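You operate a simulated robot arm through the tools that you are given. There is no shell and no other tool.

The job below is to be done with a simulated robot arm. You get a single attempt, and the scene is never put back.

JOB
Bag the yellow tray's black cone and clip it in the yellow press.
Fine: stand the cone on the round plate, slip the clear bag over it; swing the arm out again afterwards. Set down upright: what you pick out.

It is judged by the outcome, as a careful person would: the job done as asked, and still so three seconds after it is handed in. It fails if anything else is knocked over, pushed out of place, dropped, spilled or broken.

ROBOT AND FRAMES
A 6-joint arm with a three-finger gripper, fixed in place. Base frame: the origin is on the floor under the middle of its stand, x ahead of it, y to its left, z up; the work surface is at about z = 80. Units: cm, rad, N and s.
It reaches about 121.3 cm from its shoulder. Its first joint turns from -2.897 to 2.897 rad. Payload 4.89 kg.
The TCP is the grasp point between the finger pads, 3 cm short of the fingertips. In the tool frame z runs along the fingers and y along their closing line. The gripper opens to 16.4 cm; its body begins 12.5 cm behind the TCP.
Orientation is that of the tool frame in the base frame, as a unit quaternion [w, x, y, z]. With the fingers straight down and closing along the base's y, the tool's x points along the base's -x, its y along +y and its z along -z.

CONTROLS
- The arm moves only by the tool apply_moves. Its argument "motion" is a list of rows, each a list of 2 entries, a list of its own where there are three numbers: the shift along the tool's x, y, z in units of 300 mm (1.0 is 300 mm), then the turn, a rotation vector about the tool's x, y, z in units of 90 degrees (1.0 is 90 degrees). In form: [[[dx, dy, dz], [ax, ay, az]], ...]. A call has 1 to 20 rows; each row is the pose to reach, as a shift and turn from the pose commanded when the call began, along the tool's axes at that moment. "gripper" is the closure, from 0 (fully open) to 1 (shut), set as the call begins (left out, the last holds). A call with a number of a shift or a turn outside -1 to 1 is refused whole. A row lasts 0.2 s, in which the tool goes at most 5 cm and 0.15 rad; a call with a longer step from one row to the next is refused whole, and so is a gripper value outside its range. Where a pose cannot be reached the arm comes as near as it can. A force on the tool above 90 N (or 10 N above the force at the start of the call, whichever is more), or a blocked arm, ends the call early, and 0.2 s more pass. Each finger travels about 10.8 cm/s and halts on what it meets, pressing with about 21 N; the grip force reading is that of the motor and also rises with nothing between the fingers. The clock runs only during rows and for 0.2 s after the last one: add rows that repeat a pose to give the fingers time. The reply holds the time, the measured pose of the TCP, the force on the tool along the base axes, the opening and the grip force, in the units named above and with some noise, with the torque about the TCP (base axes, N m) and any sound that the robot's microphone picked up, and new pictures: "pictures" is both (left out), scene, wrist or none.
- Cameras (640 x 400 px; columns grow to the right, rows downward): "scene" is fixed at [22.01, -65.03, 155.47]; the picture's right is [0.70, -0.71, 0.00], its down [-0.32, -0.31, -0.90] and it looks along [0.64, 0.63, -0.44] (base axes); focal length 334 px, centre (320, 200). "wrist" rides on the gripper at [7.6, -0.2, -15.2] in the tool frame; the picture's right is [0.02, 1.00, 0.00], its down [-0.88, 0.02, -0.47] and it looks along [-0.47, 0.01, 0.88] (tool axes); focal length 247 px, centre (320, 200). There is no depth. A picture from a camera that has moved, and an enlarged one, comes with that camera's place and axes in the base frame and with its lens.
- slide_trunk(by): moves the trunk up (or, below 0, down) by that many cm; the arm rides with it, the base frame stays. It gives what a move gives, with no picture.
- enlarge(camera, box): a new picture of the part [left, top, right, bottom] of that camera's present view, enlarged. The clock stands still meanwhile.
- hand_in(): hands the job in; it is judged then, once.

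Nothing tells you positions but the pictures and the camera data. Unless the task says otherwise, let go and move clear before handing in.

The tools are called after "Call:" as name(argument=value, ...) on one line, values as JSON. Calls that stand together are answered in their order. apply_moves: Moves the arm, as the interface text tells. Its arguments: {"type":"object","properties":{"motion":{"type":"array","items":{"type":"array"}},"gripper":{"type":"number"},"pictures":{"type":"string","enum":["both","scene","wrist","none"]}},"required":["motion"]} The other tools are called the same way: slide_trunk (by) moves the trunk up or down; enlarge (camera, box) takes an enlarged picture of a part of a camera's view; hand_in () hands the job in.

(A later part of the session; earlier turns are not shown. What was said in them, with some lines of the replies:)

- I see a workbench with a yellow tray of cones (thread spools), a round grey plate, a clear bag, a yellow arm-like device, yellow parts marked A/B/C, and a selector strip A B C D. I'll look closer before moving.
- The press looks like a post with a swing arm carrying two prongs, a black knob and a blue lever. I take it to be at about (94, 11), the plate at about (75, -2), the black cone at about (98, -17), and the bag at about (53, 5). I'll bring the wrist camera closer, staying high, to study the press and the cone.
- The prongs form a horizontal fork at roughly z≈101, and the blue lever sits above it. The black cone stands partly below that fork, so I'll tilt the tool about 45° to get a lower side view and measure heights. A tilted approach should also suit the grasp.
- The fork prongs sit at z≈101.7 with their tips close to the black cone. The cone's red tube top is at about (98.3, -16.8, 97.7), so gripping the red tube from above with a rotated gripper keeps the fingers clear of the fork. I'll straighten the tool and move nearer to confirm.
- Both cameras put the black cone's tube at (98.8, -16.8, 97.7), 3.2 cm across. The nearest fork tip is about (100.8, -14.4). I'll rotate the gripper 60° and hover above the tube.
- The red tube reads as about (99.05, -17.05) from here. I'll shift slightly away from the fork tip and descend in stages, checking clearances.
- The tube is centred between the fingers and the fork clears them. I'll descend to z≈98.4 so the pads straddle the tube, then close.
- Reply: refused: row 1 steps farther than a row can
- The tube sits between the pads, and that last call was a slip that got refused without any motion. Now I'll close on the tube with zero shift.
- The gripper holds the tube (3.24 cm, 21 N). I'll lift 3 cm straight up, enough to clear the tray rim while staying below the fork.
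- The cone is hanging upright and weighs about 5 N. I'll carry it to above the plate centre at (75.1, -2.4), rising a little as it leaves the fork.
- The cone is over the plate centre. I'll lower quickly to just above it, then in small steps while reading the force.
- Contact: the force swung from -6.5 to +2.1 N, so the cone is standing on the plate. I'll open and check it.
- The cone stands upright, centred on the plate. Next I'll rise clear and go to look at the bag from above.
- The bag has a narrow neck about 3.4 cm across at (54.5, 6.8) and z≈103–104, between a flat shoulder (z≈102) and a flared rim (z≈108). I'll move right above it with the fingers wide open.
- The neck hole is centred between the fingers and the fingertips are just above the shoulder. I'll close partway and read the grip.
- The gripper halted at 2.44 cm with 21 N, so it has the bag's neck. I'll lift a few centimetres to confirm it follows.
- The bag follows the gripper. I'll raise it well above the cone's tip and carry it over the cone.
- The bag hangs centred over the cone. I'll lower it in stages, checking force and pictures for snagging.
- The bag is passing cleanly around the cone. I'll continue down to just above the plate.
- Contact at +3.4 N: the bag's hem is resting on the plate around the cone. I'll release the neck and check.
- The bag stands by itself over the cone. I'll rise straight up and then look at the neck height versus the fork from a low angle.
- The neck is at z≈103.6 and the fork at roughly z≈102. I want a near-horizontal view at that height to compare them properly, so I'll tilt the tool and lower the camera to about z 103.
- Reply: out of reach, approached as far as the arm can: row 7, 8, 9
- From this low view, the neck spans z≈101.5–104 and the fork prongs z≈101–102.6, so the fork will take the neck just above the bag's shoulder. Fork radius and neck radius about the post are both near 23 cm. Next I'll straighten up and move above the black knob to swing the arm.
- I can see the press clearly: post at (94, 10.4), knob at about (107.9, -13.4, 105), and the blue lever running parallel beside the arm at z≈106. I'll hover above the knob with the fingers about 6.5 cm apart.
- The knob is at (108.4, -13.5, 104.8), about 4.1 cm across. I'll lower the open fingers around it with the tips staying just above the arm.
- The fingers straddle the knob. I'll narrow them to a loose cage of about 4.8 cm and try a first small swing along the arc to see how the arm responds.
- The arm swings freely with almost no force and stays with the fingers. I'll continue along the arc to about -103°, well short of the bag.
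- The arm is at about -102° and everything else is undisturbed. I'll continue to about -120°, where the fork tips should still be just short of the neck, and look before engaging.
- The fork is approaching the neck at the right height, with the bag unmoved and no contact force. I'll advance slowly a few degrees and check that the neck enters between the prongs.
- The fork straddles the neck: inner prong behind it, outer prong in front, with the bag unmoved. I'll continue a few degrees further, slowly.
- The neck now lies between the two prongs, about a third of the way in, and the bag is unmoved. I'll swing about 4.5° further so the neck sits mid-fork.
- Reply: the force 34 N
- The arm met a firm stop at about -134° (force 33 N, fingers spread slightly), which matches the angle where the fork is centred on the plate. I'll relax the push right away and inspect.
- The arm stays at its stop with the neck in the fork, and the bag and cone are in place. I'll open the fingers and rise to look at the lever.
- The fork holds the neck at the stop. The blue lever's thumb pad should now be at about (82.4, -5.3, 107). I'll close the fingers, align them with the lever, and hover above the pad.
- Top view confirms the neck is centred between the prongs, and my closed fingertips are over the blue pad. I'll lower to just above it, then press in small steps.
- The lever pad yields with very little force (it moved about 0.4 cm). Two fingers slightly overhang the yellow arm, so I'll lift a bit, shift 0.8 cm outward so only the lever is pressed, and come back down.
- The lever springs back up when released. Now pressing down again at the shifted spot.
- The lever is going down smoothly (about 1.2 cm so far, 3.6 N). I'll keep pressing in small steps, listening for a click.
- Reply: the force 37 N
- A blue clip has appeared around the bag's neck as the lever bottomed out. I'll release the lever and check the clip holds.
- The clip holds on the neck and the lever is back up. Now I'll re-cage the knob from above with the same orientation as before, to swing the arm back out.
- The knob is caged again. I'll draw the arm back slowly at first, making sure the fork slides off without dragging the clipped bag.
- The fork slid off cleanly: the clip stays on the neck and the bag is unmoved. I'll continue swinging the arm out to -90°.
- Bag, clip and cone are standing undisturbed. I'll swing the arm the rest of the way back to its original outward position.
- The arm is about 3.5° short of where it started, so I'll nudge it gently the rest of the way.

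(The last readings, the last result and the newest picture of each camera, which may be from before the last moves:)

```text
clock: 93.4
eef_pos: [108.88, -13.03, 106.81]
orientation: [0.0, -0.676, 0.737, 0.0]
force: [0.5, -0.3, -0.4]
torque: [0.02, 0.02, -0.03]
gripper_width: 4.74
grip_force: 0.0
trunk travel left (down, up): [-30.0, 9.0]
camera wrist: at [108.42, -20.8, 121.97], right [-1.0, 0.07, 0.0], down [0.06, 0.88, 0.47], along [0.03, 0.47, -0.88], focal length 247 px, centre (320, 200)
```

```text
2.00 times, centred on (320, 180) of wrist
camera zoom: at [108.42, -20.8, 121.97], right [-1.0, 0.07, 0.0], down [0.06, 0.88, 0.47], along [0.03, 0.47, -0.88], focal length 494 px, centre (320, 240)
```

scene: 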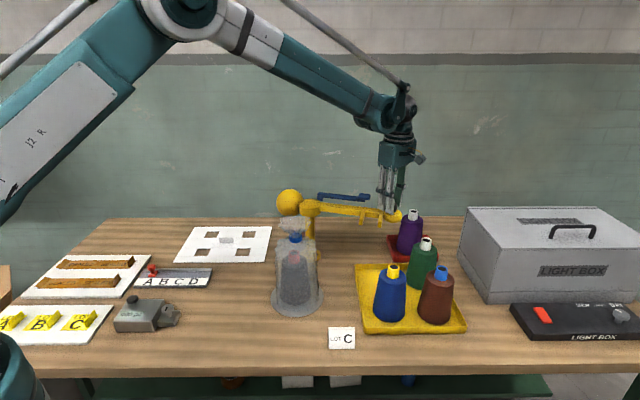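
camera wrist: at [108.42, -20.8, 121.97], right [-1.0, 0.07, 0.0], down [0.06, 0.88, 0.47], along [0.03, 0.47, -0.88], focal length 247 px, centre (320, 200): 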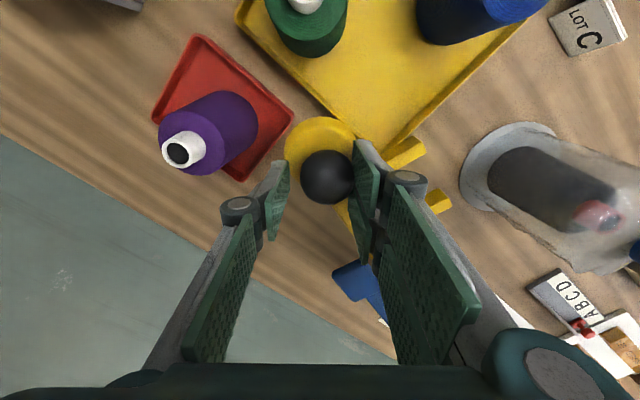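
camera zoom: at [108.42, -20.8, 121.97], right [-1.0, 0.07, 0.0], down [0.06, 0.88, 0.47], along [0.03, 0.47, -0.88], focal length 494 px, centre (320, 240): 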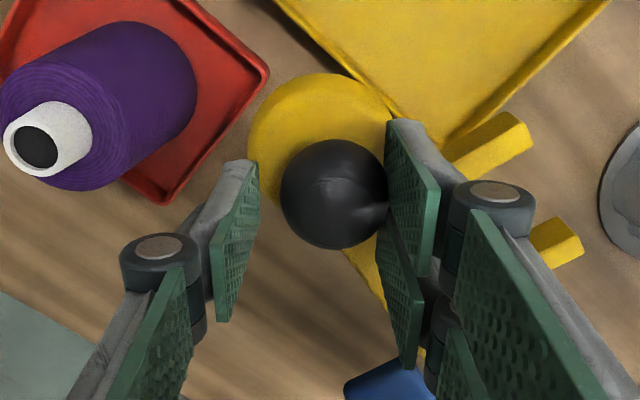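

The arm is back at its starting angle (about -59°). I'll open the fingers, rise clear, and move off to view the result.

Call:
apply_moves(motion=[[[0, 0, 0], [0, 0, 0]], [[0, 0, 0], [0, 0, 0]], [[0, 0, -0.06], [0, 0, 0]], [[0, 0, -0.15], [0, 0, 0]], [[0, 0, -0.27], [0, 0, 0]], [[0, 0, -0.4], [0, 0, 0]], [[0, 0, -0.53], [0, 0, 0]], [[0, 0, -0.67], [0, 0, 0]], [[0, 0, -0.75], [0, 0, 0]], [[0, 0, -0.75], [0, 0, 0]]], gripper=0.55, pictures="none")

Call:
apply_moves(motion=[[[0, 0.12, -0.05], [0, 0, 0.083]], [[0, 0.24, -0.1], [0, 0, 0.166]], [[0, 0.36, -0.1], [0, 0, 0.25]], [[0, 0.48, -0.1], [0, 0, 0.333]], [[0, 0.6, -0.1], [0, 0, 0.416]], [[0, 0.72, -0.1], [0, 0, 0.5]], [[0, 0.84, -0.1], [0, 0, 0.583]], [[0, 0.95, -0.1], [0, 0, 0.666]], [[0, 0.95, -0.1], [0, 0, 0.75]], [[0, 0.95, -0.1], [0, 0, 0.833]], [[0, 0.95, -0.1], [0, 0, 0.92]], [[0, 0.95, -0.1], [0, 0, 0.944]], [[0, 0.95, -0.1], [0, 0, 0.944]]])

Call:
enlarge(camera="scene", box=[240, 170, 480, 350])

Call:
enlarge(camera="scene", box=[250, 200, 350, 330])

```text
clock: 95.6
eef_pos: [109.02, -13.08, 129.32]
orientation: [0.0, -0.675, 0.738, 0.0]
force: [0.2, -0.1, 0.4]
torque: [-0.01, -0.04, -0.03]
gripper_width: 7.36
grip_force: 0.1
trunk travel left (down, up): [-30.0, 9.0]
```

```text
clock: 98.4
eef_pos: [80.48, -10.57, 132.23]
orientation: [0.0, 0.001, 1.0, 0.0]
force: [-0.3, 0.0, 0.9]
torque: [0.01, 0.01, -0.02]
gripper_width: 7.43
grip_force: 0.1
trunk travel left (down, up): [-30.0, 9.0]
camera wrist: at [72.92, -10.88, 147.48], right [-0.02, 1.0, 0.0], down [0.88, 0.02, 0.47], along [0.47, 0.01, -0.88], focal length 247 px, centre (320, 200)
```

scene: 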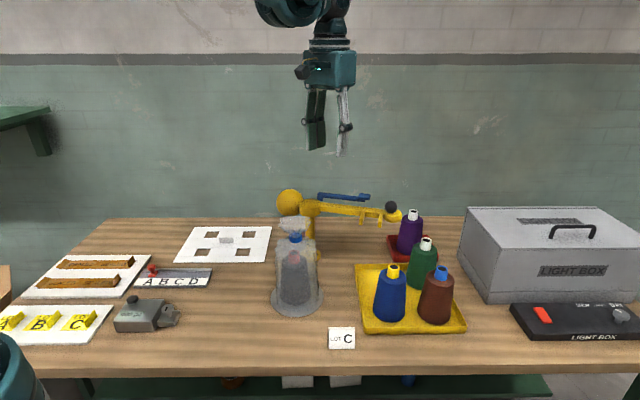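
wrist: 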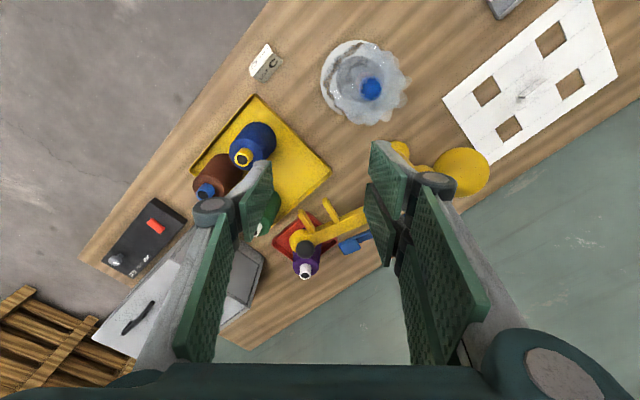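

```text
2.22 times, centred on (360, 260) of scene
camera zoom: at [22.01, -65.03, 155.47], right [0.7, -0.71, 0.0], down [-0.32, -0.31, -0.9], along [0.64, 0.63, -0.44], focal length 742 px, centre (231, 67)
```

zoom: 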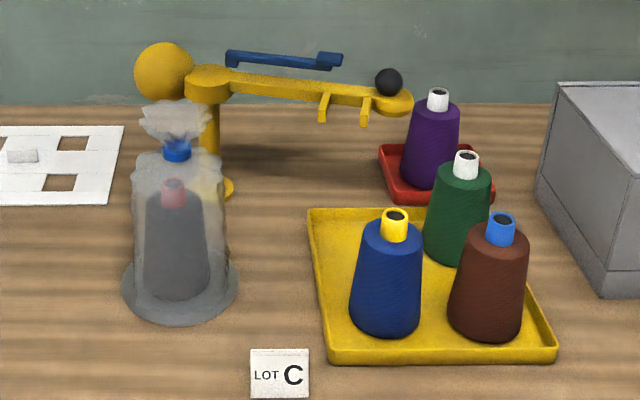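

```text
3.08 times, centred on (300, 265) of scene
camera zoom: at [22.01, -65.03, 155.47], right [0.7, -0.71, 0.0], down [-0.32, -0.31, -0.9], along [0.64, 0.63, -0.44], focal length 1027 px, centre (382, 0)
```

zoom: 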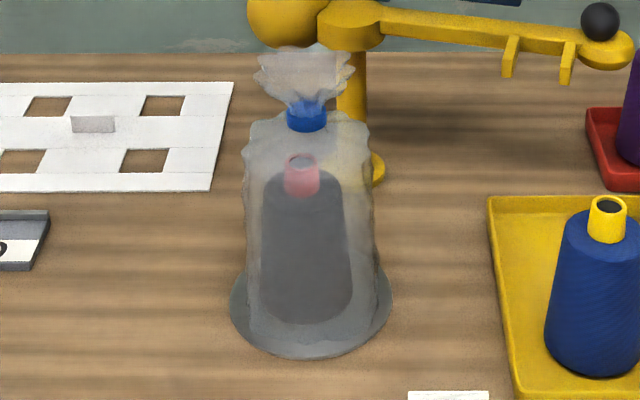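

The black cone stands upright on the plate inside the bag. The blue clip is on the neck, the press arm is back where it started, and nothing else has moved. The gripper is empty and clear, so I'm handing in.

Call:
hand_in()

```text
The job is handed in.
```

The job is done and handed in. The black cone from the yellow tray stands upright on the round plate inside the clear bag. The bag's neck is closed with a blue clip from the yellow press.

The press arm is swung out to within about a degree of where it started. In the last pictures nothing else on the bench looked moved or knocked over. The gripper was empty and clear of everything when I handed in.

While swinging the arm in, I pushed it briefly against its end stop with about 33 N and backed off straight away. The bag and cone did not shift.
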